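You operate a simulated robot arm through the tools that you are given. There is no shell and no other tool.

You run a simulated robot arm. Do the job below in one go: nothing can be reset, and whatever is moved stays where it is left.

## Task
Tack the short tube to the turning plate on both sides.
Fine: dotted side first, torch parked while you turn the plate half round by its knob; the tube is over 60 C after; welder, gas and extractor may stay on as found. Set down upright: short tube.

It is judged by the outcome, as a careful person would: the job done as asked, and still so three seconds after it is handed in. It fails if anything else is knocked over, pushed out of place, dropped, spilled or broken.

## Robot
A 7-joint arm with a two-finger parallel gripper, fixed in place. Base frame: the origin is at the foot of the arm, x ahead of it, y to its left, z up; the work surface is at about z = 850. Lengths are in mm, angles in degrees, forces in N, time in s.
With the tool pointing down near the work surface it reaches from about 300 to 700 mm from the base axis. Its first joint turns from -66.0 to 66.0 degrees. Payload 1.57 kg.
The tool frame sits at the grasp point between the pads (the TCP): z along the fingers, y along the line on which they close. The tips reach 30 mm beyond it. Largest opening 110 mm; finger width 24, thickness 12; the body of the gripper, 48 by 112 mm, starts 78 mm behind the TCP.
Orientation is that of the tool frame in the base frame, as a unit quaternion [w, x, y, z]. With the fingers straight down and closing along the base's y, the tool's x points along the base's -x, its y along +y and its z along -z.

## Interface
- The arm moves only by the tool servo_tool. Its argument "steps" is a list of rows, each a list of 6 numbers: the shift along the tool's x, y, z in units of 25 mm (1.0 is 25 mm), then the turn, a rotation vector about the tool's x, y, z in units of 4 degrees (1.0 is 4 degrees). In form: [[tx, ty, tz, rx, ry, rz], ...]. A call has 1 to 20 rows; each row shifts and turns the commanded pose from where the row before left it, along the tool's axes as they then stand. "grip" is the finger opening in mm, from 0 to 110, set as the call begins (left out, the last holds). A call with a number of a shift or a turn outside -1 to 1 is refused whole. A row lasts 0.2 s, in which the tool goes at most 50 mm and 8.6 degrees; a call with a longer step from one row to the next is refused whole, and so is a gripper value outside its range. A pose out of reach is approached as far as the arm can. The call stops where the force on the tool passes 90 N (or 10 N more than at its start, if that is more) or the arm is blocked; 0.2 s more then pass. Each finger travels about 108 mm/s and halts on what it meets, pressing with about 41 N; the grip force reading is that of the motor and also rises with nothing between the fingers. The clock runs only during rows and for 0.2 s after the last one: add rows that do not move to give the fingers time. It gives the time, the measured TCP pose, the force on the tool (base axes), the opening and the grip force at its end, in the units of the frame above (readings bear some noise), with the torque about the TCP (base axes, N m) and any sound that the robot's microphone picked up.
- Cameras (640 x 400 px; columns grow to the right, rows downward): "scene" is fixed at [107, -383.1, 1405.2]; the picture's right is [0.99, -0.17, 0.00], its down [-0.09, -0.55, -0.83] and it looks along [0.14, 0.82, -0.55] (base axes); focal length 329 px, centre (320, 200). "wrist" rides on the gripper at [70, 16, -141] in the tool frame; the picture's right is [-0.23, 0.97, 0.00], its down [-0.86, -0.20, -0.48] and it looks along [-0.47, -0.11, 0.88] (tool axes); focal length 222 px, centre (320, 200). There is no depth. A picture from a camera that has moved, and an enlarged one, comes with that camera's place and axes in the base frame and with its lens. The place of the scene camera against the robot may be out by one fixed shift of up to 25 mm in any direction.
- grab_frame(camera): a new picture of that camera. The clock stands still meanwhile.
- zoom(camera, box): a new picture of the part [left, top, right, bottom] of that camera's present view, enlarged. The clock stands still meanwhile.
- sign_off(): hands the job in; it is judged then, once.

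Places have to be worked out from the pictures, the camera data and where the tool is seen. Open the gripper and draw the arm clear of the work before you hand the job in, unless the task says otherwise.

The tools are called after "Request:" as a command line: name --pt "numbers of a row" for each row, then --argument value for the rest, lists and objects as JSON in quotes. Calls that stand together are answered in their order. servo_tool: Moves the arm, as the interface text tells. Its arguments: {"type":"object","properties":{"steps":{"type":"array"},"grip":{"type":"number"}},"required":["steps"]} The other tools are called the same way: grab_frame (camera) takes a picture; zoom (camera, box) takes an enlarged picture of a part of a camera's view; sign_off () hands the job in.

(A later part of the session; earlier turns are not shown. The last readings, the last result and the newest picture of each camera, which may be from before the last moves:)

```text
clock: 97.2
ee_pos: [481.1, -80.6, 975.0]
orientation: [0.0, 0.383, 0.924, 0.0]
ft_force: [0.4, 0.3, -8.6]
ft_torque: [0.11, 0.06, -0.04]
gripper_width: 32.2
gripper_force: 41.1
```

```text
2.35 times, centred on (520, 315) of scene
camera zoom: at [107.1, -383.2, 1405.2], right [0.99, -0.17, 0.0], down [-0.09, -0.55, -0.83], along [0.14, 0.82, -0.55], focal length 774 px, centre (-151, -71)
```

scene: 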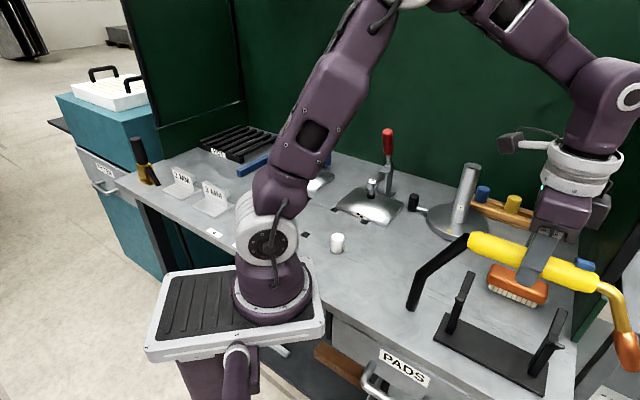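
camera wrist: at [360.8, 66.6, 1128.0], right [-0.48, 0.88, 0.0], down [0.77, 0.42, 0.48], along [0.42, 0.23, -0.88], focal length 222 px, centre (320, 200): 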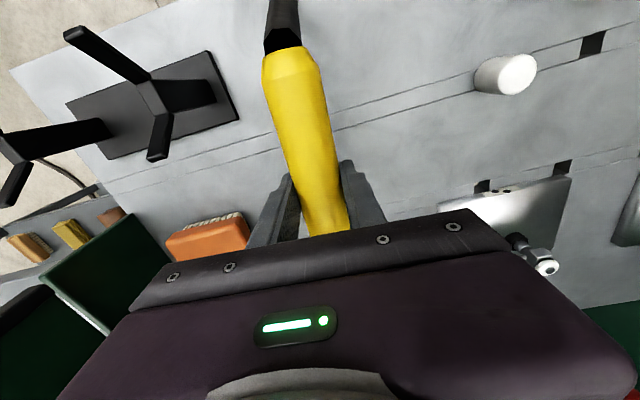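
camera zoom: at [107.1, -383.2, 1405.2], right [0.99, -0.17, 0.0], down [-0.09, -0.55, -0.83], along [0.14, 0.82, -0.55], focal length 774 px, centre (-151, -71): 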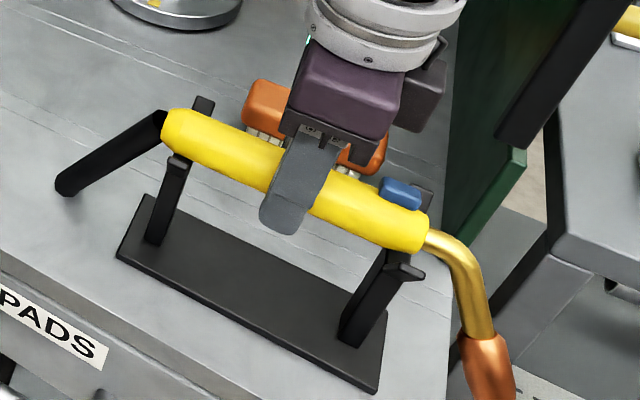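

The torch hangs 9 mm above its seat and is well lined up with both forks. I lower the last 9 mm slowly.

Request:
servo_tool --pt "0 0 0.12 0 0 0" --pt "0 0 0.12 0 0 0" --pt "0 0 0.08 0 0 0" --pt "0 0 0.04 0 0 0" --pt "0 0 0 0 0 0"

Request:
zoom --camera "scene" --box '[400, 230, 640, 400]'

```text
clock: 98.4
ee_pos: [481.7, -82.4, 968.1]
orientation: [0.002, 0.382, 0.924, 0.001]
ft_force: [-1.1, 1.9, 34.7]
ft_torque: [-0.01, -0.02, 0.02]
gripper_width: 32.5
gripper_force: 40.7
```

```text
2.35 times, centred on (520, 315) of scene
camera zoom: at [106.4, -383.0, 1405.3], right [0.99, -0.17, 0.0], down [-0.09, -0.55, -0.83], along [0.14, 0.82, -0.55], focal length 774 px, centre (-151, -71)
```

zoom: 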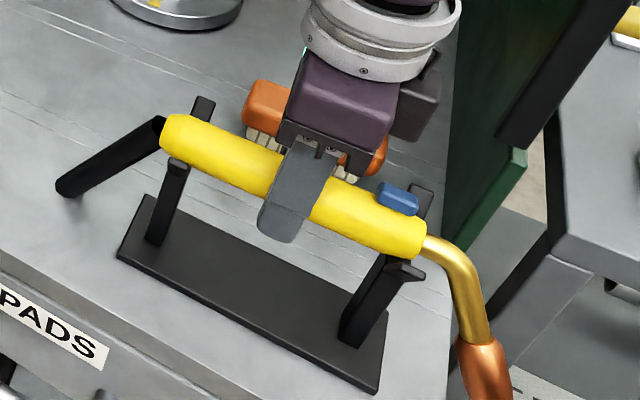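

Seated (35 N down). I ease off 1.5 mm, open, and rise clear.

Request:
servo_tool --pt "0 0 -0.06 0 0 0" --pt "0 0 0 0 0 0"

Request:
servo_tool --pt "0 0 0 0 0 0" --pt "0 0 0 0 0 0" --pt "0 0 0 0 0 0" --pt "0 0 -0.3 0 0 0" --pt "0 0 -0.8 0 0 0" --pt "0 0 -0.8 0 0 0" --pt "0 0 -0.8 0 0 0" --pt "0 0 -0.8 0 0 0" --pt "-0.8 0 -0.8 0 0 0" --pt "-0.8 0 -0.8 0 0 0" --grip 100

Request:
zoom --camera "wrist" --box '[240, 20, 440, 240]'

Request:
zoom --camera "scene" --box '[400, 230, 640, 400]'

```text
clock: 99.0
ee_pos: [481.4, -80.3, 968.2]
orientation: [0.0, 0.382, 0.924, -0.001]
ft_force: [2.7, -1.0, 1.1]
ft_torque: [-0.34, -0.48, 0.12]
gripper_width: 32.6
gripper_force: 40.1
```

```text
clock: 101.2
ee_pos: [508.6, -109.4, 1095.8]
orientation: [0.0, 0.383, 0.924, 0.0]
ft_force: [0.2, 0.3, -0.1]
ft_torque: [-0.02, 0.01, -0.01]
gripper_width: 100.0
gripper_force: 0.2
```

```text
1.82 times, centred on (340, 130) of wrist
camera zoom: at [471.9, -48.7, 1238.1], right [0.85, 0.53, 0.0], down [0.46, -0.75, 0.48], along [0.25, -0.41, -0.88], focal length 404 px, centre (284, 327)
```

zoom: 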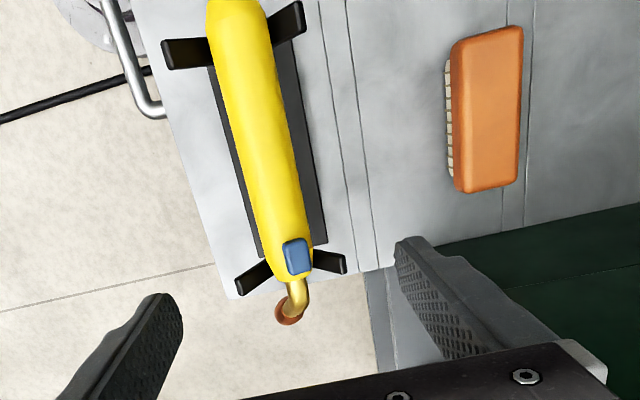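

```text
2.35 times, centred on (520, 315) of scene
camera zoom: at [107.0, -383.1, 1405.2], right [0.99, -0.17, 0.0], down [-0.09, -0.55, -0.83], along [0.14, 0.82, -0.55], focal length 774 px, centre (-151, -71)
```

zoom: 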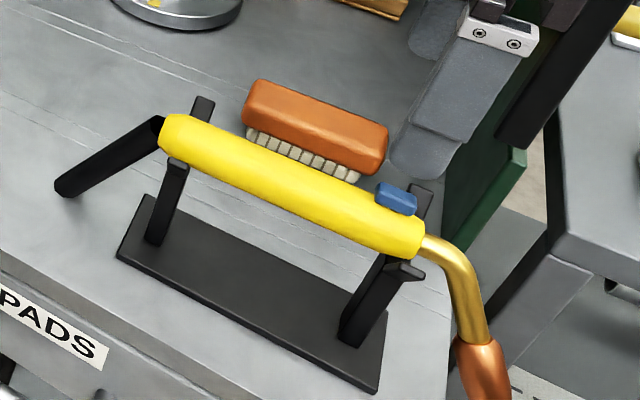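

Seen from above, the torch now lies rolled about 12°, trigger leaning toward the back. As a test I close the fingers and press lightly on the trigger while it rests in the forks, listening for a reaction.

Request:
servo_tool --pt "-0.315 0.1 0 0 0 0" --pt "-0.315 0.1 0 0 0 0" --pt "0 0 0 0 0 0" --pt "0 0 0 0 0 0" --pt "0 0 0.65 0 0 0" --pt "0 0 0.65 0 0 0" --pt "0 0 0.65 0 0 0" --pt "0 0 0.5 0 0 0" --pt "0 0 0 0 0 0" --grip 0

Request:
zoom --camera "scene" --box '[440, 230, 640, 400]'

```text
clock: 103.2
ee_pos: [525.0, -117.6, 1033.8]
orientation: [0.0, 0.383, 0.924, 0.0]
ft_force: [0.0, -0.1, -0.2]
ft_torque: [0.0, 0.02, 0.02]
gripper_width: 0.0
gripper_force: 21.4
```

```text
2.35 times, centred on (540, 315) of scene
camera zoom: at [107.0, -383.1, 1405.2], right [0.99, -0.17, 0.0], down [-0.09, -0.55, -0.83], along [0.14, 0.82, -0.55], focal length 774 px, centre (-198, -71)
```

zoom: 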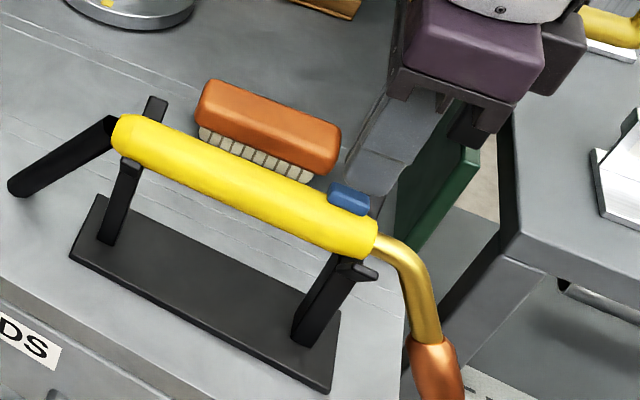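

Request:
servo_tool --pt "0 0 0.1 0 0 0" --pt "0 0 0.1 0 0 0" --pt "0 0 0.08 0 0 0" --pt "0 0 0 0 0 0"

Request:
servo_tool --pt "0 0 0.06 0 0 0" --pt "0 0 0.06 0 0 0" --pt "0 0 0 0 0 0"

Request:
zoom --camera "scene" --box '[500, 280, 600, 360]'

```text
clock: 104.2
ee_pos: [525.4, -117.7, 1027.8]
orientation: [0.0, 0.383, 0.924, 0.001]
ft_force: [0.1, 0.4, -0.5]
ft_torque: [0.03, -0.01, -0.01]
gripper_width: 0.0
gripper_force: 20.9
```

```text
clock: 105.0
ee_pos: [524.5, -117.5, 1025.0]
orientation: [-0.001, 0.383, 0.924, 0.0]
ft_force: [-0.3, 0.6, -0.2]
ft_torque: [0.03, 0.03, -0.01]
gripper_width: 0.1
gripper_force: 21.5
```

```text
5.00 times, centred on (550, 320) of scene
camera zoom: at [107.0, -383.1, 1405.2], right [0.99, -0.17, 0.0], down [-0.09, -0.55, -0.83], along [0.14, 0.82, -0.55], focal length 1645 px, centre (-830, -400)
```

zoom: 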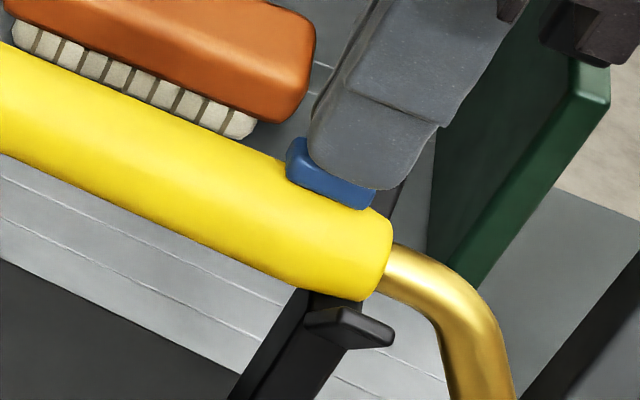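

Request:
servo_tool --pt "0 0 0.05 0 0 0" --pt "0 0 0.05 0 0 0" --pt "0 0 0 0 0 0" --pt "0 0 0 0 0 0"

Request:
servo_tool --pt "0 0 0.05 0 0 0" --pt "0 0 0.05 0 0 0" --pt "0 0 0 0 0 0" --pt "0 0 0 0 0 0"

Request:
servo_tool --pt "0 0 0.05 0 0 0" --pt "0 0 0.05 0 0 0" --pt "0 0 0 0 0 0" --pt "0 0 0 0 0 0"

Request:
zoom --camera "scene" --box '[500, 280, 600, 360]'

```text
clock: 106.0
ee_pos: [524.7, -116.5, 1022.6]
orientation: [-0.001, 0.383, 0.924, 0.0]
ft_force: [0.0, 0.1, 0.9]
ft_torque: [-0.02, -0.01, 0.01]
gripper_width: 0.0
gripper_force: 21.5
```

```text
clock: 107.0
ee_pos: [523.6, -117.4, 1019.4]
orientation: [0.0, 0.382, 0.924, -0.001]
ft_force: [-1.0, 0.8, 1.6]
ft_torque: [-0.02, 0.03, -0.01]
gripper_width: 0.1
gripper_force: 21.1
```

```text
clock: 108.0
ee_pos: [523.6, -116.4, 1017.7]
orientation: [0.001, 0.382, 0.924, -0.001]
ft_force: [-0.3, -0.5, 6.9]
ft_torque: [-0.03, 0.03, 0.03]
gripper_width: 0.0
gripper_force: 21.3
```

```text
5.00 times, centred on (550, 320) of scene
camera zoom: at [106.9, -383.1, 1405.2], right [0.99, -0.17, 0.0], down [-0.09, -0.55, -0.83], along [0.14, 0.82, -0.55], focal length 1645 px, centre (-830, -400)
```

zoom: 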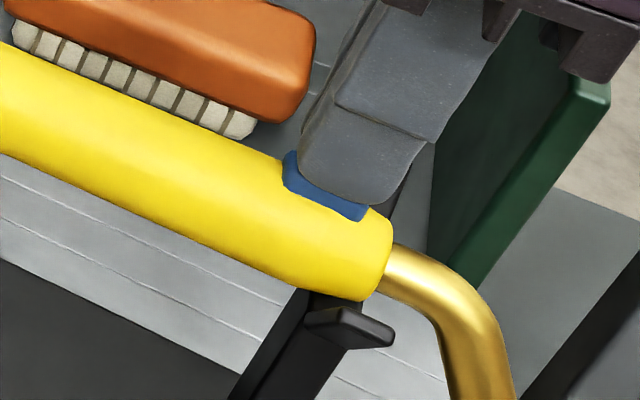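

The trigger is a real spring button: force rose 1→7 N over about 5 mm as it went down. So I'll regrasp near the trigger with the palm holding it in, tilting the gripper 11° to match the torch's roll. First I rise, open to 64 mm and align at a start point above.

Request:
servo_tool --pt "0 0 -0.6 0 0 0" --pt "0 0 -0.7 0 0 0" --pt "0 0 -0.7 0 0 0"

Request:
servo_tool --pt "0.354 0.223 0 0 0 0" --pt "0.354 0.223 0 0 0 0" --pt "0 0 0 0.9 0 0" --pt "0 0 0 0.9 0 0" --pt "0 0 0 0.95 0 0" --pt "0 0 0 0 0 0" --grip 64

Request:
grab_frame --camera "wrist"

Request:
zoom --camera "scene" --box '[400, 200, 640, 400]'

```text
clock: 108.8
ee_pos: [522.3, -117.0, 1067.3]
orientation: [0.0, 0.383, 0.924, 0.0]
ft_force: [0.7, -1.1, -0.8]
ft_torque: [-0.03, 0.01, 0.05]
gripper_width: 0.0
gripper_force: 21.7
```

```text
clock: 110.2
ee_pos: [519.3, -97.2, 1066.5]
orientation: [-0.036, 0.381, 0.92, -0.088]
ft_force: [0.4, 0.1, 0.2]
ft_torque: [0.01, 0.02, -0.02]
gripper_width: 64.0
gripper_force: 0.0
```

```text
taken
camera wrist: at [501.4, -16.9, 1203.7], right [0.84, 0.51, -0.19], down [0.53, -0.68, 0.51], along [0.13, -0.52, -0.84], focal length 222 px, centre (320, 200)
```

wrist: 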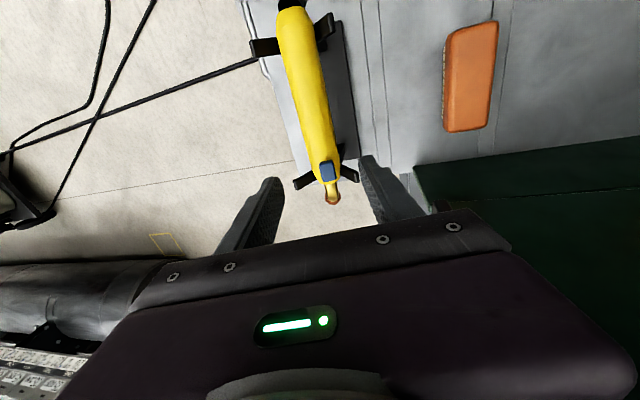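

```text
2.00 times, centred on (520, 300) of scene
camera zoom: at [107.0, -383.1, 1405.2], right [0.99, -0.17, 0.0], down [-0.09, -0.55, -0.83], along [0.14, 0.82, -0.55], focal length 658 px, centre (-80, 0)
```

zoom: 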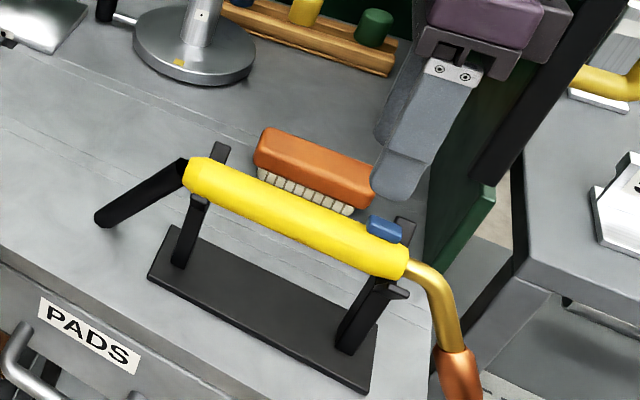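

Request:
zoom --camera "wrist" --box '[240, 0, 440, 220]'

```text
1.82 times, centred on (340, 110) of wrist
camera zoom: at [501.4, -16.9, 1203.7], right [0.84, 0.51, -0.19], down [0.53, -0.68, 0.51], along [0.13, -0.52, -0.84], focal length 404 px, centre (284, 364)
```

zoom: 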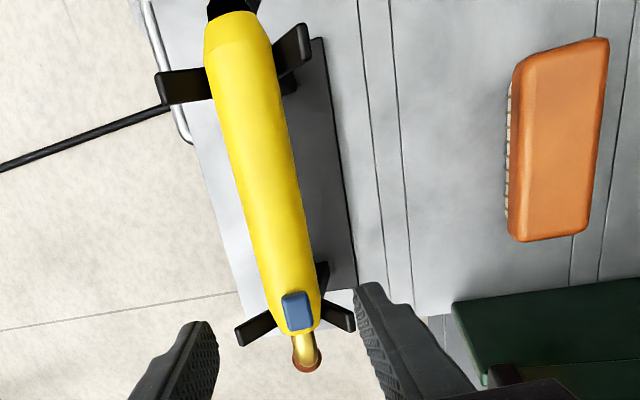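

The camera now looks squarely down on the trigger, so the tilt matches. The handle axis is about 2 mm to tool +y; I correct that and slide the fingers down around the handle, stopping short of palm contact.

Request:
servo_tool --pt "0 0.08 0.5 0 0 0" --pt "0 0 0.7 0 0 0" --pt "0 0 0.7 0 0 0" --pt "0 0 0.7 0 0 0" --pt "0 0 0.7 0 0 0" --pt "0 0 0.7 0 0 0" --pt "0 0 0.7 0 0 0" --pt "0 0 0.5 0 0 0" --pt "0 0 0.3 0 0 0" --pt "0 0 0 0 0 0"

Request:
zoom --camera "scene" --box '[440, 230, 640, 400]'

Request:
grab_frame --camera "wrist"

```text
clock: 112.4
ee_pos: [503.2, -114.6, 932.5]
orientation: [-0.037, 0.381, 0.92, -0.088]
ft_force: [0.4, 0.1, -0.7]
ft_torque: [0.0, -0.03, 0.02]
gripper_width: 63.9
gripper_force: 0.0
```

```text
2.35 times, centred on (540, 315) of scene
camera zoom: at [107.0, -383.1, 1405.2], right [0.99, -0.17, 0.0], down [-0.09, -0.55, -0.83], along [0.14, 0.82, -0.55], focal length 774 px, centre (-198, -71)
```

zoom: 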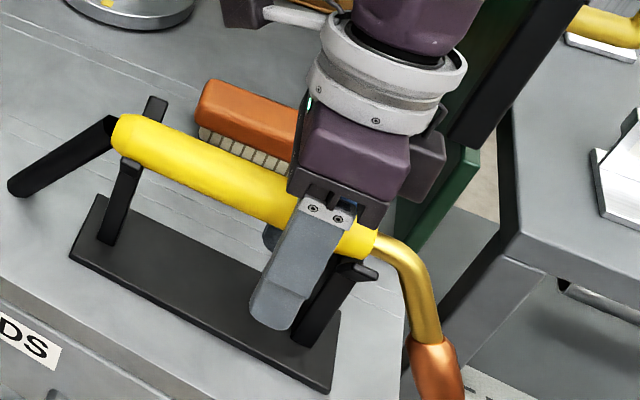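

```text
taken
camera wrist: at [484.1, -34.6, 1068.4], right [0.84, 0.51, -0.19], down [0.53, -0.68, 0.51], along [0.14, -0.52, -0.84], focal length 222 px, centre (320, 200)
```

wrist: 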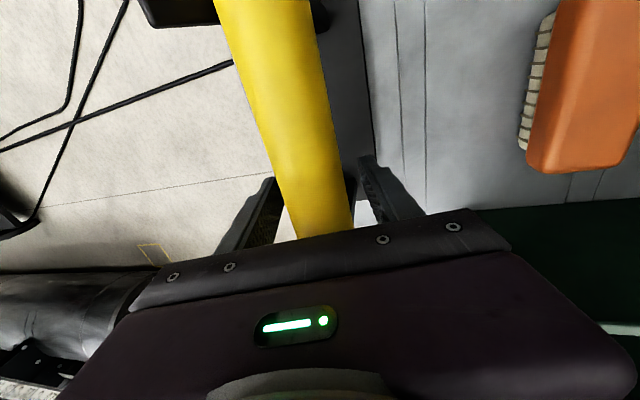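

Request:
servo_tool --pt "0 0 0.1 0 0 0" --pt "0 0 0.1 0 0 0" --pt "0 0 0.1 0 0 0" --pt "0 0 0 0 0 0"

Request:
servo_tool --pt "0 0 0.08 0 0 0" --pt "0 0 0.08 0 0 0" --pt "0 0 0 0 0 0"

Request:
servo_tool --pt "0 0 0.08 0 0 0" --pt "0 0 0 0 0 0" --pt "0 0 0 0 0 0"

```text
clock: 113.4
ee_pos: [501.8, -116.3, 924.9]
orientation: [-0.036, 0.381, 0.92, -0.088]
ft_force: [-0.7, 0.2, 0.3]
ft_torque: [0.01, -0.01, 0.01]
gripper_width: 63.9
gripper_force: 0.0
```

```text
clock: 114.2
ee_pos: [500.5, -116.3, 919.7]
orientation: [-0.036, 0.381, 0.92, -0.088]
ft_force: [0.3, 0.7, 0.5]
ft_torque: [0.01, -0.01, -0.02]
gripper_width: 63.7
gripper_force: 0.0
```

```text
clock: 115.0
ee_pos: [500.7, -116.7, 918.4]
orientation: [-0.037, 0.381, 0.919, -0.089]
ft_force: [0.4, 0.0, -0.4]
ft_torque: [-0.02, 0.01, 0.0]
gripper_width: 63.9
gripper_force: 0.2
```

Request:
servo_tool --pt "0 0 0.08 0 0 0" --pt "0 0 0 0 0 0" --pt "0 0 0 0 0 0"

Request:
servo_tool --pt "0 0 0.08 0 0 0" --pt "0 0 0 0 0 0" --pt "0 0 0 0 0 0"

Request:
servo_tool --pt "0 0 0.08 0 0 0" --pt "0 0 0 0 0 0" --pt "0 0 0 0 0 0"

```text
clock: 115.8
ee_pos: [499.8, -116.4, 916.7]
orientation: [-0.036, 0.381, 0.92, -0.088]
ft_force: [0.3, 0.1, -0.4]
ft_torque: [0.0, 0.03, -0.02]
gripper_width: 64.0
gripper_force: 0.0
```

```text
clock: 116.6
ee_pos: [501.0, -117.4, 914.7]
orientation: [-0.037, 0.381, 0.92, -0.088]
ft_force: [0.1, 0.3, 0.9]
ft_torque: [0.03, -0.02, -0.01]
gripper_width: 63.9
gripper_force: 0.0
```

```text
clock: 117.4
ee_pos: [500.4, -117.4, 912.7]
orientation: [-0.037, 0.382, 0.919, -0.088]
ft_force: [0.8, 0.9, 2.6]
ft_torque: [0.0, -0.04, -0.03]
gripper_width: 64.2
gripper_force: 0.1
```

Force is starting to rise as the palm meets the trigger; I go on in 1.5 mm steps until it bottoms.

Request:
servo_tool --pt "0 0 0.06 0 0 0" --pt "0 0 0 0 0 0" --pt "0 0 0 0 0 0"

Request:
servo_tool --pt "0 0 0.06 0 0 0" --pt "0 0 0 0 0 0" --pt "0 0 0 0 0 0"

```text
clock: 118.2
ee_pos: [499.0, -115.6, 912.0]
orientation: [-0.037, 0.381, 0.92, -0.089]
ft_force: [0.1, -0.2, 1.8]
ft_torque: [-0.06, -0.06, 0.03]
gripper_width: 64.1
gripper_force: 0.0
```

```text
clock: 119.0
ee_pos: [499.4, -117.3, 910.1]
orientation: [-0.036, 0.381, 0.92, -0.088]
ft_force: [1.3, 0.9, 5.8]
ft_torque: [-0.03, -0.06, 0.0]
gripper_width: 64.2
gripper_force: 0.0
```

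Request:
servo_tool --pt "0 0 0.05 0 0 0" --pt "0 0 0 0 0 0" --pt "0 0 0 0 0 0"

Request:
zoom --camera "scene" --box '[480, 250, 620, 370]'

```text
clock: 119.8
ee_pos: [498.7, -117.5, 907.9]
orientation: [-0.036, 0.381, 0.92, -0.089]
ft_force: [0.9, 0.7, 9.3]
ft_torque: [-0.05, -0.04, -0.02]
gripper_width: 63.8
gripper_force: 0.1
```

```text
3.33 times, centred on (550, 310) of scene
camera zoom: at [106.9, -383.1, 1405.2], right [0.99, -0.17, 0.0], down [-0.09, -0.55, -0.83], along [0.14, 0.82, -0.55], focal length 1096 px, centre (-447, -167)
```

zoom: 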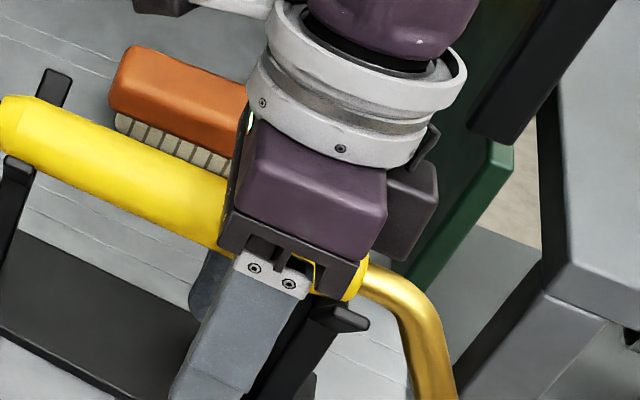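

Trigger is in (9 N). I close the grip here to lock that position.

Request:
servo_tool --pt "0 0 0 0 0 0" --pt "0 0 0 0 0 0" --pt "0 0 0 0 0 0" --pt "0 0 0 0 0 0" --grip 15

Request:
servo_tool --pt "0 0 -0.1 0 0 0" --pt "0 0 -0.2 0 0 0" --pt "0 0 -0.3 0 0 0" --pt "0 0 -0.4 0 0 0" --pt "0 0 -0.5 0 0 0" --pt "0 0 0 0 0 0"

Request:
grab_frame --camera "scene"

Request:
zoom --camera "scene" --box '[440, 210, 640, 380]'

```text
clock: 120.8
ee_pos: [497.8, -117.1, 909.7]
orientation: [-0.038, 0.381, 0.92, -0.088]
ft_force: [1.6, -1.8, 8.0]
ft_torque: [0.18, 0.26, -0.33]
gripper_width: 33.3
gripper_force: 41.7
```

```text
clock: 122.2
ee_pos: [503.9, -112.6, 945.4]
orientation: [-0.036, 0.381, 0.92, -0.088]
ft_force: [-0.3, -0.3, -8.6]
ft_torque: [-0.18, -0.14, -0.02]
gripper_width: 32.8
gripper_force: 41.9
```

```text
taken
```

scene: 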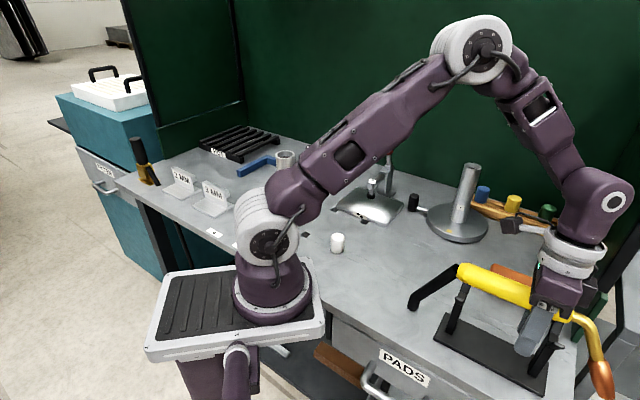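

```text
2.35 times, centred on (540, 295) of scene
camera zoom: at [107.1, -383.2, 1405.2], right [0.99, -0.17, 0.0], down [-0.09, -0.55, -0.83], along [0.14, 0.82, -0.55], focal length 774 px, centre (-198, -24)
```

zoom: 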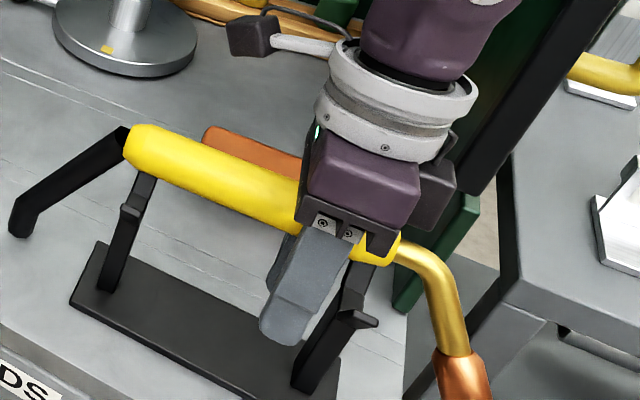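

The torch is up with full weight carried (8.6 N) and the trigger held. I lift higher, level the tool, and swing the neck toward the plate.

Request:
servo_tool --pt "0 0 -0.8 0 0 0" --pt "0 0 -0.8 0 0 0" --pt "0 0 -0.8 0 0 0" --pt "0 0 -0.8 0 0 0" --pt "0 0 -0.8 0 0 0" --pt "0 0 0 -0.9 0 0" --pt "0 0 0 -0.9 0 0" --pt "0 0 0 -0.95 0 0" --pt "0 0 0 0 0 0"

Request:
zoom --camera "scene" --box '[400, 150, 640, 350]'

Request:
grab_frame --camera "wrist"

```text
clock: 124.2
ee_pos: [517.5, -99.6, 1043.3]
orientation: [0.0, 0.382, 0.924, 0.0]
ft_force: [0.1, -0.1, -9.0]
ft_torque: [-0.17, -0.16, -0.02]
gripper_width: 33.1
gripper_force: 41.1
```

```text
2.00 times, centred on (520, 250) of scene
camera zoom: at [107.1, -383.2, 1405.2], right [0.99, -0.17, 0.0], down [-0.09, -0.55, -0.83], along [0.14, 0.82, -0.55], focal length 658 px, centre (-80, 100)
```

zoom: 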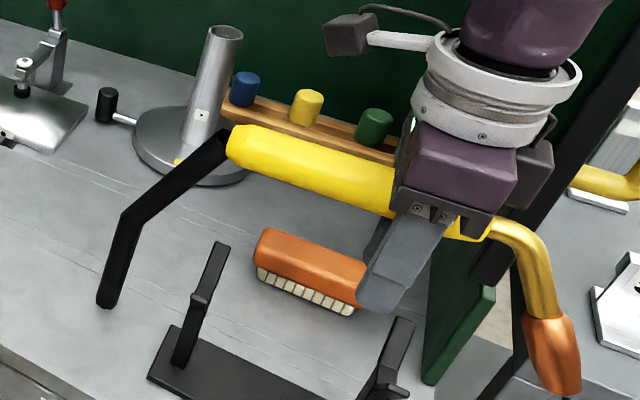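

```text
taken
camera wrist: at [480.4, -37.5, 1186.4], right [0.85, 0.53, 0.0], down [0.46, -0.75, 0.48], along [0.25, -0.41, -0.88], focal length 222 px, centre (320, 200)
```

wrist: 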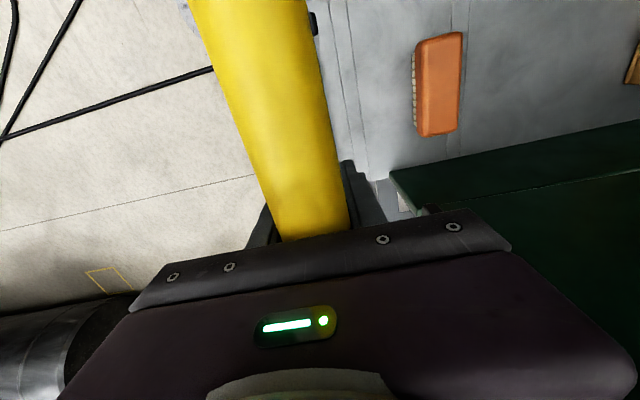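

The torch hangs level with the trigger under the palm, and it's upright again. I yaw it around toward the tube and move to a hover point well clear of it.

Request:
servo_tool --pt "0 0 0 0 0 -0.906" --pt "0 0 0 0 0 -0.906" --pt "0 0 0 0 0 -0.906" --pt "0 0 0 0 0 -0.906" --pt "0 0 0 0 0 -0.906" --pt "0 0 0 0 0 -0.906" --pt "0 0 0 0 0 -0.906" --pt "0 0 0 0 0 -0.906" --pt "0 0 0 0 0 -0.906" --pt "0 0 0 0 0 -0.906" --pt "0 0 0 0 0 -0.906" --pt "0 0 0 0 0 -0.906" --pt "0 0 0 0 0 -0.906" --pt "0 0 0 0 0 -0.906" --pt "0 0 0 0 0 -0.906" --pt "0 0 0 0 0 -0.906" --pt "0 0 0 0 0 -0.906" --pt "0 0 0 0 0 -0.906"

Request:
servo_tool --pt "0 0 0 0 0 -0.906" --pt "0 0 0 0 0 -0.906" --pt "0 0 0 0 0 -0.906" --pt "0 0 0 0 0 -0.906" --pt "0 0 0 0 0 -0.906" --pt "0 0 0 0 0 -0.906" --pt "-0.45 0.85 0 0 0 0" --pt "-0.45 0.85 0 0 0 0" --pt "-0.45 0.85 0 0 0 0" --pt "-0.45 0.85 0 0 0 0" --pt "-0.45 0.85 0 0 0 0" --pt "-0.45 0.85 0 0 0 0" --pt "-0.45 0.85 0 0 0 0" --pt "-0.45 0.85 0 0 0 0" --pt "-0.45 0.85 0 0 0 0" --pt "-0.45 0.85 0 0 0 0"

Request:
grab_frame --camera "scene"

Request:
zoom --camera "scene" --box '[400, 140, 500, 240]'

```text
clock: 128.0
ee_pos: [517.9, -98.8, 1044.1]
orientation: [0.0, -0.175, 0.985, -0.001]
ft_force: [0.4, 0.0, -7.6]
ft_torque: [0.09, -0.19, 0.0]
gripper_width: 32.8
gripper_force: 41.0
```

```text
clock: 131.4
ee_pos: [459.1, 133.1, 1042.8]
orientation: [0.0, -0.357, 0.934, -0.001]
ft_force: [-1.1, 0.3, -8.4]
ft_torque: [0.18, -0.15, -0.02]
gripper_width: 32.9
gripper_force: 40.9
```

```text
taken
```

scene: 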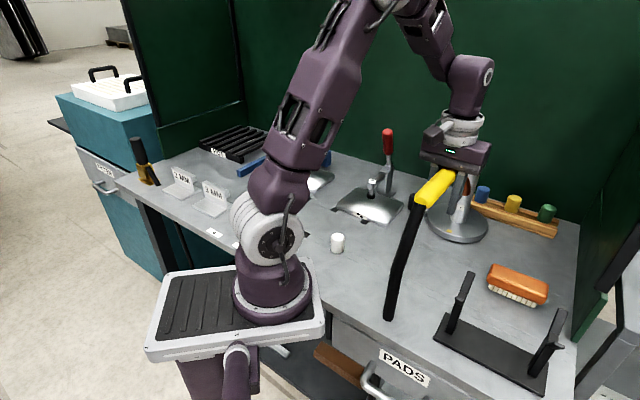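

```text
4.00 times, centred on (450, 190) of scene
camera zoom: at [107.1, -383.1, 1405.2], right [0.99, -0.17, 0.0], down [-0.09, -0.55, -0.83], along [0.14, 0.82, -0.55], focal length 1316 px, centre (-200, 240)
```

zoom: 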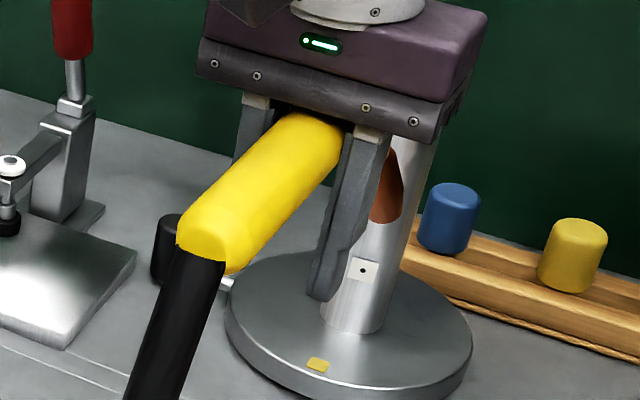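

From two yaws I get the tip at 116 mm ahead, 16 mm right and 44 mm below the tool. To keep the joint visible to the scene camera I'll approach with yaw 30°, moving first to a hover back and above the corner.

Request:
servo_tool --pt "-0.16 0.55 0 0 0 0" --pt "-0.16 0.55 0 0 0 0" --pt "-0.16 0.55 0 0 0 0" --pt "-0.16 0.55 0 0 0 0" --pt "0 0 0 0 0 0.8" --pt "0 0 0 0 0 0.8" --pt "0 0 0 0 0 0.8" --pt "0 0 0 0 0 0.6" --pt "0 0 0.6 0 0 0" --pt "0 0 0.6 0 0 0" --pt "0 0 0.6 0 0 0" --pt "0 0 0.6 0 0 0" --pt "0 0 0 0 0 0"

Request:
zoom --camera "scene" --box '[400, 160, 500, 260]'

Request:
grab_frame --camera "scene"

```text
clock: 134.2
ee_pos: [433.6, 185.9, 983.1]
orientation: [0.0, -0.258, 0.966, 0.0]
ft_force: [-1.2, 0.8, -8.5]
ft_torque: [0.11, -0.17, 0.02]
gripper_width: 33.1
gripper_force: 40.7
```

```text
4.00 times, centred on (450, 210) of scene
camera zoom: at [107.1, -383.1, 1405.2], right [0.99, -0.17, 0.0], down [-0.09, -0.55, -0.83], along [0.14, 0.82, -0.55], focal length 1316 px, centre (-200, 160)
```

zoom: 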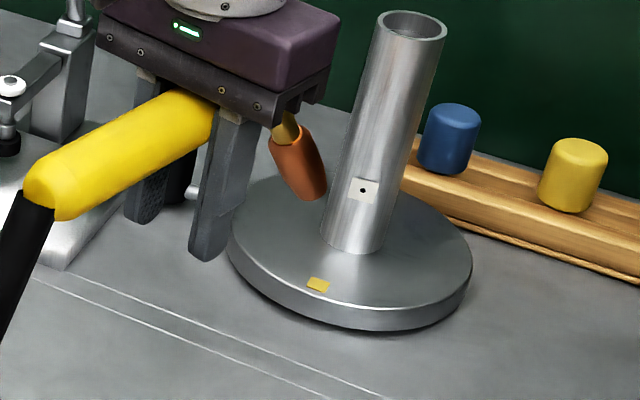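

```text
taken
```

scene: 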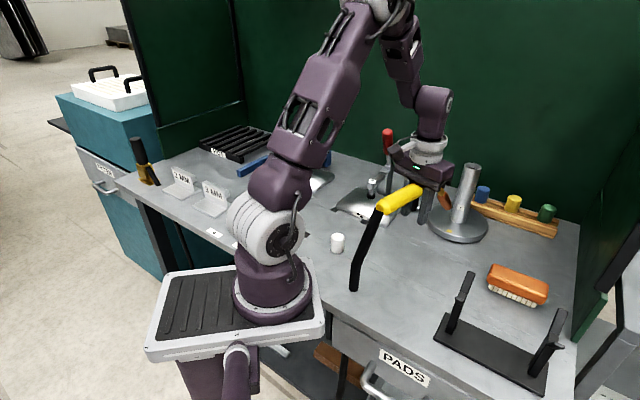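

The prediction matches the picture within a few mm and the tip is laterally in line. I move diagonally forward-down to about 15 mm from the corner.

Request:
servo_tool --pt "-0.28 0 0.384 0 0 0" --pt "-0.28 0 0.384 0 0 0" --pt "-0.28 0 0.384 0 0 0" --pt "-0.28 0 0.384 0 0 0" --pt "-0.28 0 0.384 0 0 0" --pt "0 0 0 0 0 0"

Request:
zoom --camera "scene" --box '[430, 190, 480, 230]'

```text
clock: 135.6
ee_pos: [465.5, 202.9, 936.9]
orientation: [0.0, -0.258, 0.966, 0.0]
ft_force: [0.6, -0.7, -8.4]
ft_torque: [0.18, -0.15, 0.01]
gripper_width: 32.6
gripper_force: 41.0
```

```text
10.00 times, centred on (455, 210) of scene
camera zoom: at [107.1, -383.1, 1405.2], right [0.99, -0.17, 0.0], down [-0.09, -0.55, -0.83], along [0.14, 0.82, -0.55], focal length 3289 px, centre (-1030, 100)
```

zoom: 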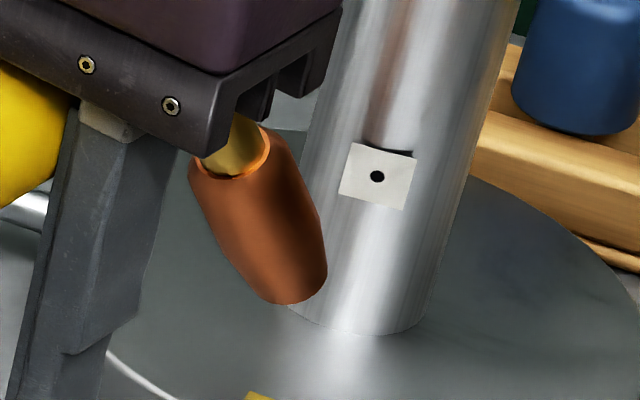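

Request:
servo_tool --pt "-0.08 0 0.1 0 0 0" --pt "-0.08 0 0.1 0 0 0" --pt "-0.08 0 0.1 0 0 0" --pt "0 0 0 0 0 0" --pt "0 0 0 0 0 0"

Request:
zoom --camera "scene" --box '[430, 190, 480, 230]'

```text
clock: 136.8
ee_pos: [470.1, 206.4, 929.2]
orientation: [0.0, -0.259, 0.966, 0.0]
ft_force: [-0.5, 0.3, -8.9]
ft_torque: [0.14, -0.15, -0.01]
gripper_width: 32.8
gripper_force: 41.2
```

```text
10.00 times, centred on (455, 210) of scene
camera zoom: at [107.1, -383.1, 1405.2], right [0.99, -0.17, 0.0], down [-0.09, -0.55, -0.83], along [0.14, 0.82, -0.55], focal length 3289 px, centre (-1030, 100)
```

zoom: 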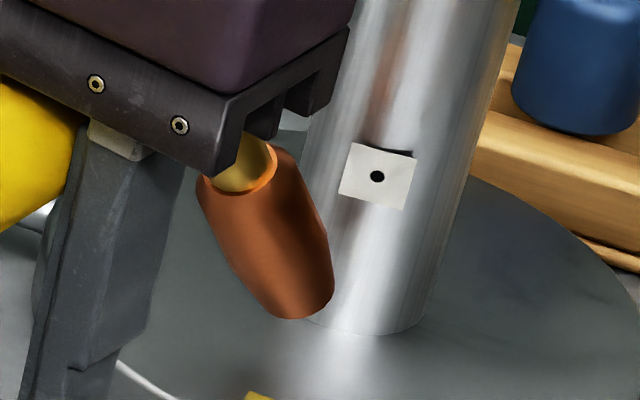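

Now about 14 mm from the wall and 14 mm above the plate. I keep closing in diagonally in small steps.

Request:
servo_tool --pt "-0.08 0 0.1 0 0 0" --pt "0 0 0 0 0 0" --pt "0 0 0 0 0 0"

Request:
servo_tool --pt "-0.08 0 0.1 0 0 0" --pt "0 0 0 0 0 0" --pt "0 0 0 0 0 0"

Request:
zoom --camera "scene" --box '[430, 190, 480, 230]'

```text
clock: 137.6
ee_pos: [470.5, 207.0, 926.0]
orientation: [0.0, -0.258, 0.966, 0.0]
ft_force: [0.6, 0.4, -8.5]
ft_torque: [0.11, -0.17, -0.02]
gripper_width: 32.7
gripper_force: 40.8
```

```text
clock: 138.4
ee_pos: [474.8, 208.4, 923.5]
orientation: [0.0, -0.258, 0.966, -0.001]
ft_force: [1.0, 0.0, -8.1]
ft_torque: [0.11, -0.17, -0.01]
gripper_width: 32.9
gripper_force: 41.3
```

```text
10.00 times, centred on (455, 210) of scene
camera zoom: at [107.1, -383.1, 1405.2], right [0.99, -0.17, 0.0], down [-0.09, -0.55, -0.83], along [0.14, 0.82, -0.55], focal length 3289 px, centre (-1030, 100)
```

zoom: 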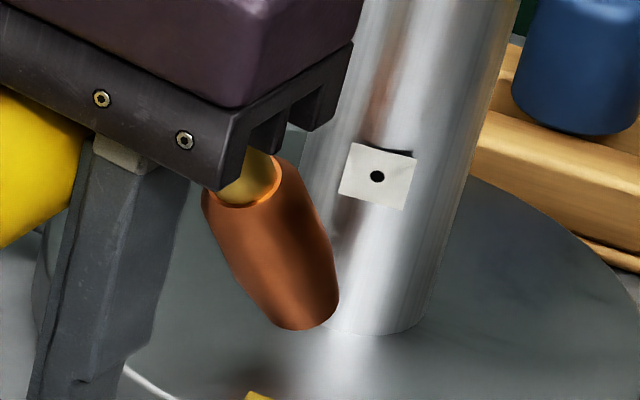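

Request:
servo_tool --pt "-0.06 0 0.08 0 0 0" --pt "0 0 0 0 0 0" --pt "0 0 0 0 0 0" --pt "0 0 0 0 0 0"

Request:
servo_tool --pt "-0.04 0 0.08 0 0 0" --pt "0 0 0 0 0 0" --pt "0 0 0 0 0 0" --pt "0 0 0 0 0 0"

Request:
zoom --camera "scene" --box '[430, 190, 480, 230]'

```text
clock: 139.4
ee_pos: [473.8, 207.7, 921.3]
orientation: [0.0, -0.258, 0.966, 0.0]
ft_force: [0.0, 0.3, -8.1]
ft_torque: [0.12, -0.17, 0.04]
gripper_width: 32.6
gripper_force: 40.9
```

```text
clock: 140.4
ee_pos: [475.6, 209.9, 918.6]
orientation: [0.0, -0.258, 0.966, 0.0]
ft_force: [0.4, -0.9, -7.9]
ft_torque: [0.16, -0.17, 0.0]
gripper_width: 32.5
gripper_force: 40.9
```

```text
10.00 times, centred on (455, 210) of scene
camera zoom: at [107.1, -383.1, 1405.2], right [0.99, -0.17, 0.0], down [-0.09, -0.55, -0.83], along [0.14, 0.82, -0.55], focal length 3289 px, centre (-1030, 100)
```

zoom: 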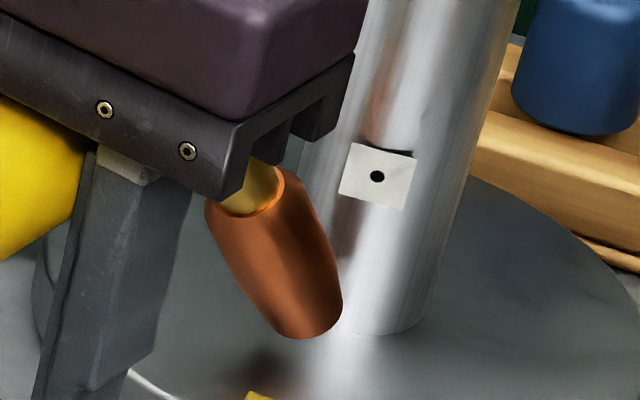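

Request:
servo_tool --pt "-0.08 0 0 0 0 0" --pt "0 0 0 0 0 0" --pt "0 0 0 0 0 0" --pt "0 0 0 0 0 0"

Request:
servo_tool --pt "-0.04 0 0.04 0 0 0" --pt "0 0 0 0 0 0" --pt "0 0 0 0 0 0" --pt "0 0 0 0 0 0"

Request:
zoom --camera "scene" --box '[430, 190, 480, 230]'

```text
clock: 141.4
ee_pos: [477.9, 210.8, 918.6]
orientation: [0.0, -0.258, 0.966, 0.0]
ft_force: [-0.3, -0.1, -8.0]
ft_torque: [0.11, -0.14, -0.01]
gripper_width: 32.9
gripper_force: 40.9
```

```text
clock: 142.4
ee_pos: [479.5, 210.8, 917.6]
orientation: [0.0, -0.258, 0.966, 0.0]
ft_force: [0.6, -0.2, -8.4]
ft_torque: [0.14, -0.16, 0.0]
gripper_width: 32.5
gripper_force: 40.9
```

```text
10.00 times, centred on (455, 210) of scene
camera zoom: at [107.1, -383.1, 1405.2], right [0.99, -0.17, 0.0], down [-0.09, -0.55, -0.83], along [0.14, 0.82, -0.55], focal length 3289 px, centre (-1030, 100)
```

zoom: 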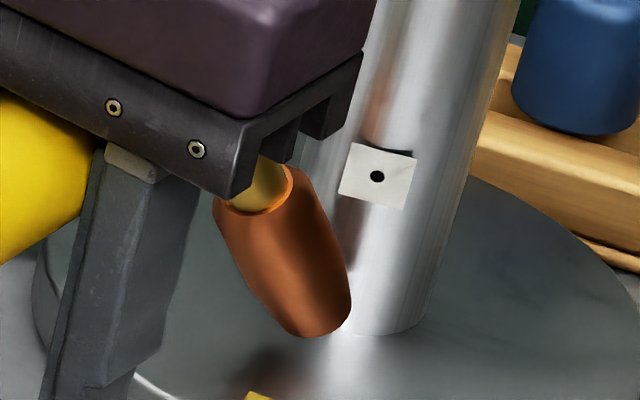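

Still quiet at about 5 mm. I close the last few millimetres in 1 mm steps, dwelling after each.

Request:
servo_tool --pt "-0.04 0 0.03 0 0 0" --pt "0 0 0 0 0 0" --pt "0 0 0 0 0 0" --pt "0 0 0 0 0 0" --pt "0 0 0 0 0 0"

Request:
servo_tool --pt "-0.04 0 0.03 0 0 0" --pt "0 0 0 0 0 0" --pt "0 0 0 0 0 0" --pt "0 0 0 0 0 0" --pt "0 0 0 0 0 0"

Request:
zoom --camera "scene" --box '[430, 190, 480, 230]'

```text
clock: 143.6
ee_pos: [479.8, 211.7, 918.5]
orientation: [0.0, -0.258, 0.966, 0.0]
ft_force: [0.6, -0.2, -8.6]
ft_torque: [0.11, -0.21, -0.01]
gripper_width: 32.8
gripper_force: 40.7
```

```text
clock: 144.8
ee_pos: [480.3, 211.7, 916.9]
orientation: [0.0, -0.258, 0.966, 0.0]
ft_force: [0.3, -1.0, -8.3]
ft_torque: [0.11, -0.19, -0.01]
gripper_width: 32.3
gripper_force: 40.6
```

```text
10.00 times, centred on (455, 210) of scene
camera zoom: at [107.1, -383.1, 1405.2], right [0.99, -0.17, 0.0], down [-0.09, -0.55, -0.83], along [0.14, 0.82, -0.55], focal length 3289 px, centre (-1030, 100)
```

zoom: 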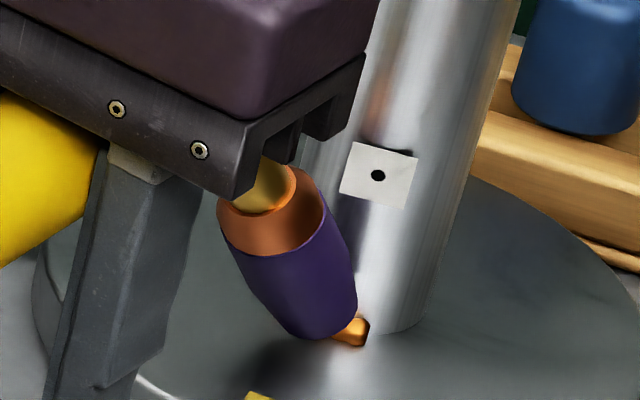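

A glowing bead has appeared at the joint on the dotted side and the nozzle is heat-tinted: the first tack is made. I back straight off diagonally.

Request:
servo_tool --pt "0.08 0 -0.06 0 0 0" --pt "0.2 0 -0.15 0 0 0" --pt "0.5 0 -0.4 0 0 0" --pt "0.6 0 -0.5 0 0 0" --pt "0.6 0 -0.6 0 0 0" --pt "0 0 -0.6 0 0 0" --pt "0 0 0 0 0 0"

Request:
zoom --camera "scene" --box '[430, 190, 480, 230]'

Request:
grab_frame --camera "scene"

```text
clock: 146.4
ee_pos: [437.8, 186.2, 975.4]
orientation: [0.001, -0.258, 0.966, 0.0]
ft_force: [-0.1, 0.8, -7.2]
ft_torque: [0.12, -0.17, 0.01]
gripper_width: 32.4
gripper_force: 40.6
```

```text
10.00 times, centred on (455, 210) of scene
camera zoom: at [107.1, -383.1, 1405.2], right [0.99, -0.17, 0.0], down [-0.09, -0.55, -0.83], along [0.14, 0.82, -0.55], focal length 3289 px, centre (-1030, 100)
```

zoom: 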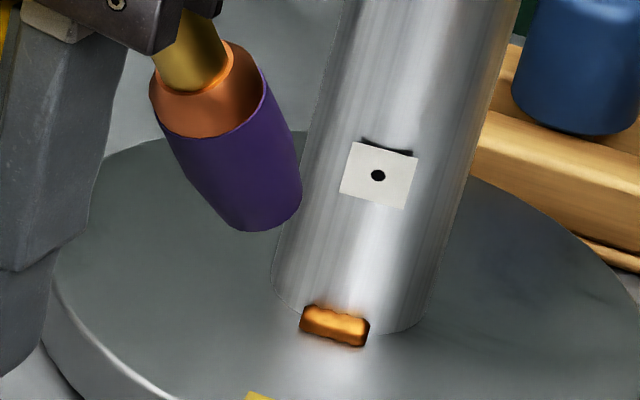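

```text
taken
```

scene: 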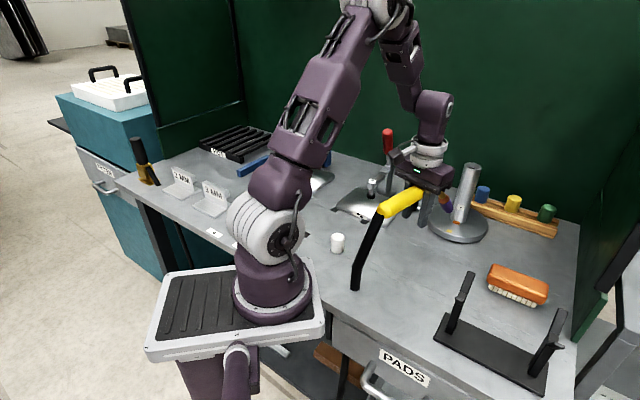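

A clean bead sits at the joint under the dot. Now I take the torch back to its stand to park it: lift, carry across, and yaw back.

Request:
servo_tool --pt "0.3 0 -0.7 0 0 0" --pt "0.3 0 -0.7 0 0 0" --pt "0 0 -0.7 0 0 0" --pt "0 0 -0.6 0 0 0" --pt "0.21 -0.829 0 0 0 0" --pt "0.21 -0.829 0 0 0 0" --pt "0.21 -0.829 0 0 0 0" --pt "0.21 -0.829 0 0 0 0" --pt "0.21 -0.829 0 0 0 0" --pt "0.21 -0.829 0 0 0 0" --pt "0.21 -0.829 0 0 0 0" --pt "0.21 -0.829 0 0 0 0" --pt "0.21 -0.829 0 0 0 0" --pt "0.21 -0.829 0 0 0 0" --pt "0.21 -0.829 0 0 0 0" --pt "0.21 -0.829 0 0 0 0" --pt "0.21 -0.829 0 0 0 0" --pt "0.21 -0.829 0 0 0 0"

Request:
servo_tool --pt "0 0 0 0 0 0.9375" --pt "0 0 0 0 0 0.9375" --pt "0 0 0 0 0 0.9375" --pt "0 0 0 0 0 0.9375" --pt "0 0 0 0 0 0.9375" --pt "0 0 0 0 0 0.9375" --pt "0 0 0 0 0 0.9375" --pt "0 0 0 0 0 0.9375" --pt "0 0 0 0 0 0.9375" --pt "0 0 0 0 0 0.9375" --pt "0 0 0 0 0 0.9375" --pt "0 0 0 0 0 0.9375" --pt "0 0 0 0 0 0.9375" --pt "0 0 0 0 0 0.9375" --pt "0 0 0 0 0 0.9375" --pt "0 0 0 0 0 0.9375" --pt "0 0 0 0 0 0.9375" --pt "0 0 0 0 0 0.9375" --pt "0 0 0 0 0 0.9375" --pt "0 0 0 0 0 0.9375"

Request:
zoom --camera "scene" --box '[400, 180, 640, 380]'

Request:
grab_frame --camera "wrist"

```text
clock: 150.2
ee_pos: [504.7, -108.4, 1041.4]
orientation: [0.0, -0.258, 0.966, 0.0]
ft_force: [0.1, 0.4, -8.5]
ft_torque: [0.11, -0.18, 0.05]
gripper_width: 32.6
gripper_force: 41.0
```

```text
clock: 154.4
ee_pos: [506.0, -108.3, 1042.4]
orientation: [0.0, 0.384, 0.923, 0.0]
ft_force: [-1.0, -0.3, -8.4]
ft_torque: [-0.15, -0.16, -0.02]
gripper_width: 32.7
gripper_force: 41.7
```

```text
2.00 times, centred on (520, 280) of scene
camera zoom: at [107.1, -383.2, 1405.2], right [0.99, -0.17, 0.0], down [-0.09, -0.55, -0.83], along [0.14, 0.82, -0.55], focal length 658 px, centre (-80, 40)
```

zoom: 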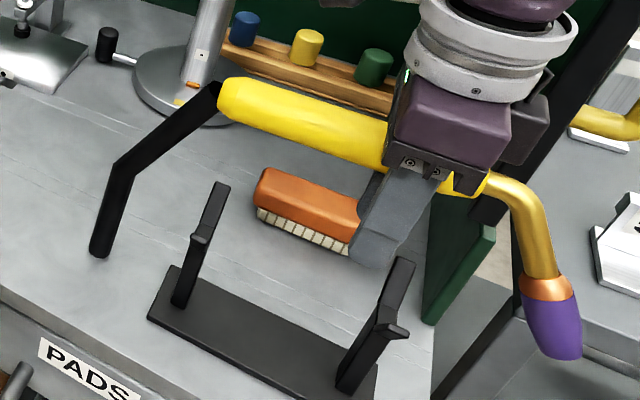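

```text
taken
camera wrist: at [468.5, -46.7, 1184.3], right [0.85, 0.52, 0.0], down [0.46, -0.75, 0.48], along [0.25, -0.41, -0.88], focal length 222 px, centre (320, 200)
```

wrist: 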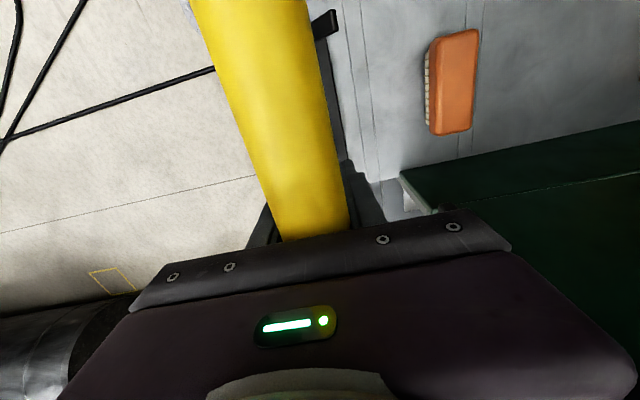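

Handle is aligned with the tool axis and above the forks. I lower it toward the seat.

Request:
servo_tool --pt "0 0 0.7 0 0 0" --pt "0 0 0.7 0 0 0" --pt "0 0 0.7 0 0 0" --pt "0 0 0.7 0 0 0" --pt "0 0 0.7 0 0 0" --pt "0 0 0.6 0 0 0" --pt "0 0 0.4 0 0 0" --pt "0 0 0.3 0 0 0" --pt "0 0 0 0 0 0"

Request:
zoom --camera "scene" --box '[400, 220, 640, 400]'

```text
clock: 156.4
ee_pos: [505.2, -108.0, 921.9]
orientation: [0.0, 0.383, 0.924, 0.0]
ft_force: [-0.6, -0.2, -8.4]
ft_torque: [-0.12, -0.16, -0.02]
gripper_width: 32.5
gripper_force: 40.4
```

```text
2.22 times, centred on (520, 310) of scene
camera zoom: at [107.1, -383.2, 1405.2], right [0.99, -0.17, 0.0], down [-0.09, -0.55, -0.83], along [0.14, 0.82, -0.55], focal length 731 px, centre (-124, -44)
```

zoom: 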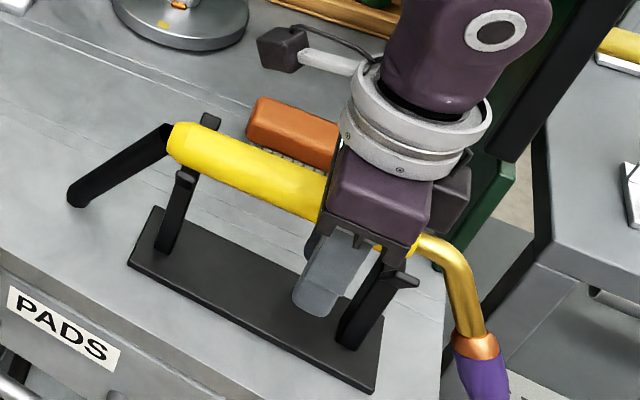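

Request:
servo_tool --pt "0 0 0.1 0 0 0" --pt "0 0 0.1 0 0 0" --pt "0 0 0.08 0 0 0" --pt "0 0 0 0 0 0"

Request:
servo_tool --pt "0 0 0.06 0 0 0" --pt "0 0 0.06 0 0 0" --pt "0 0 0 0 0 0"

```text
clock: 157.4
ee_pos: [505.9, -107.8, 915.1]
orientation: [0.001, 0.383, 0.924, 0.0]
ft_force: [0.0, -0.1, -8.9]
ft_torque: [-0.14, -0.14, -0.01]
gripper_width: 32.8
gripper_force: 41.0
```

```text
clock: 158.2
ee_pos: [506.2, -107.8, 912.3]
orientation: [0.001, 0.384, 0.923, 0.0]
ft_force: [3.8, -2.1, 4.2]
ft_torque: [0.97, 1.03, -0.04]
gripper_width: 32.8
gripper_force: 41.4
```

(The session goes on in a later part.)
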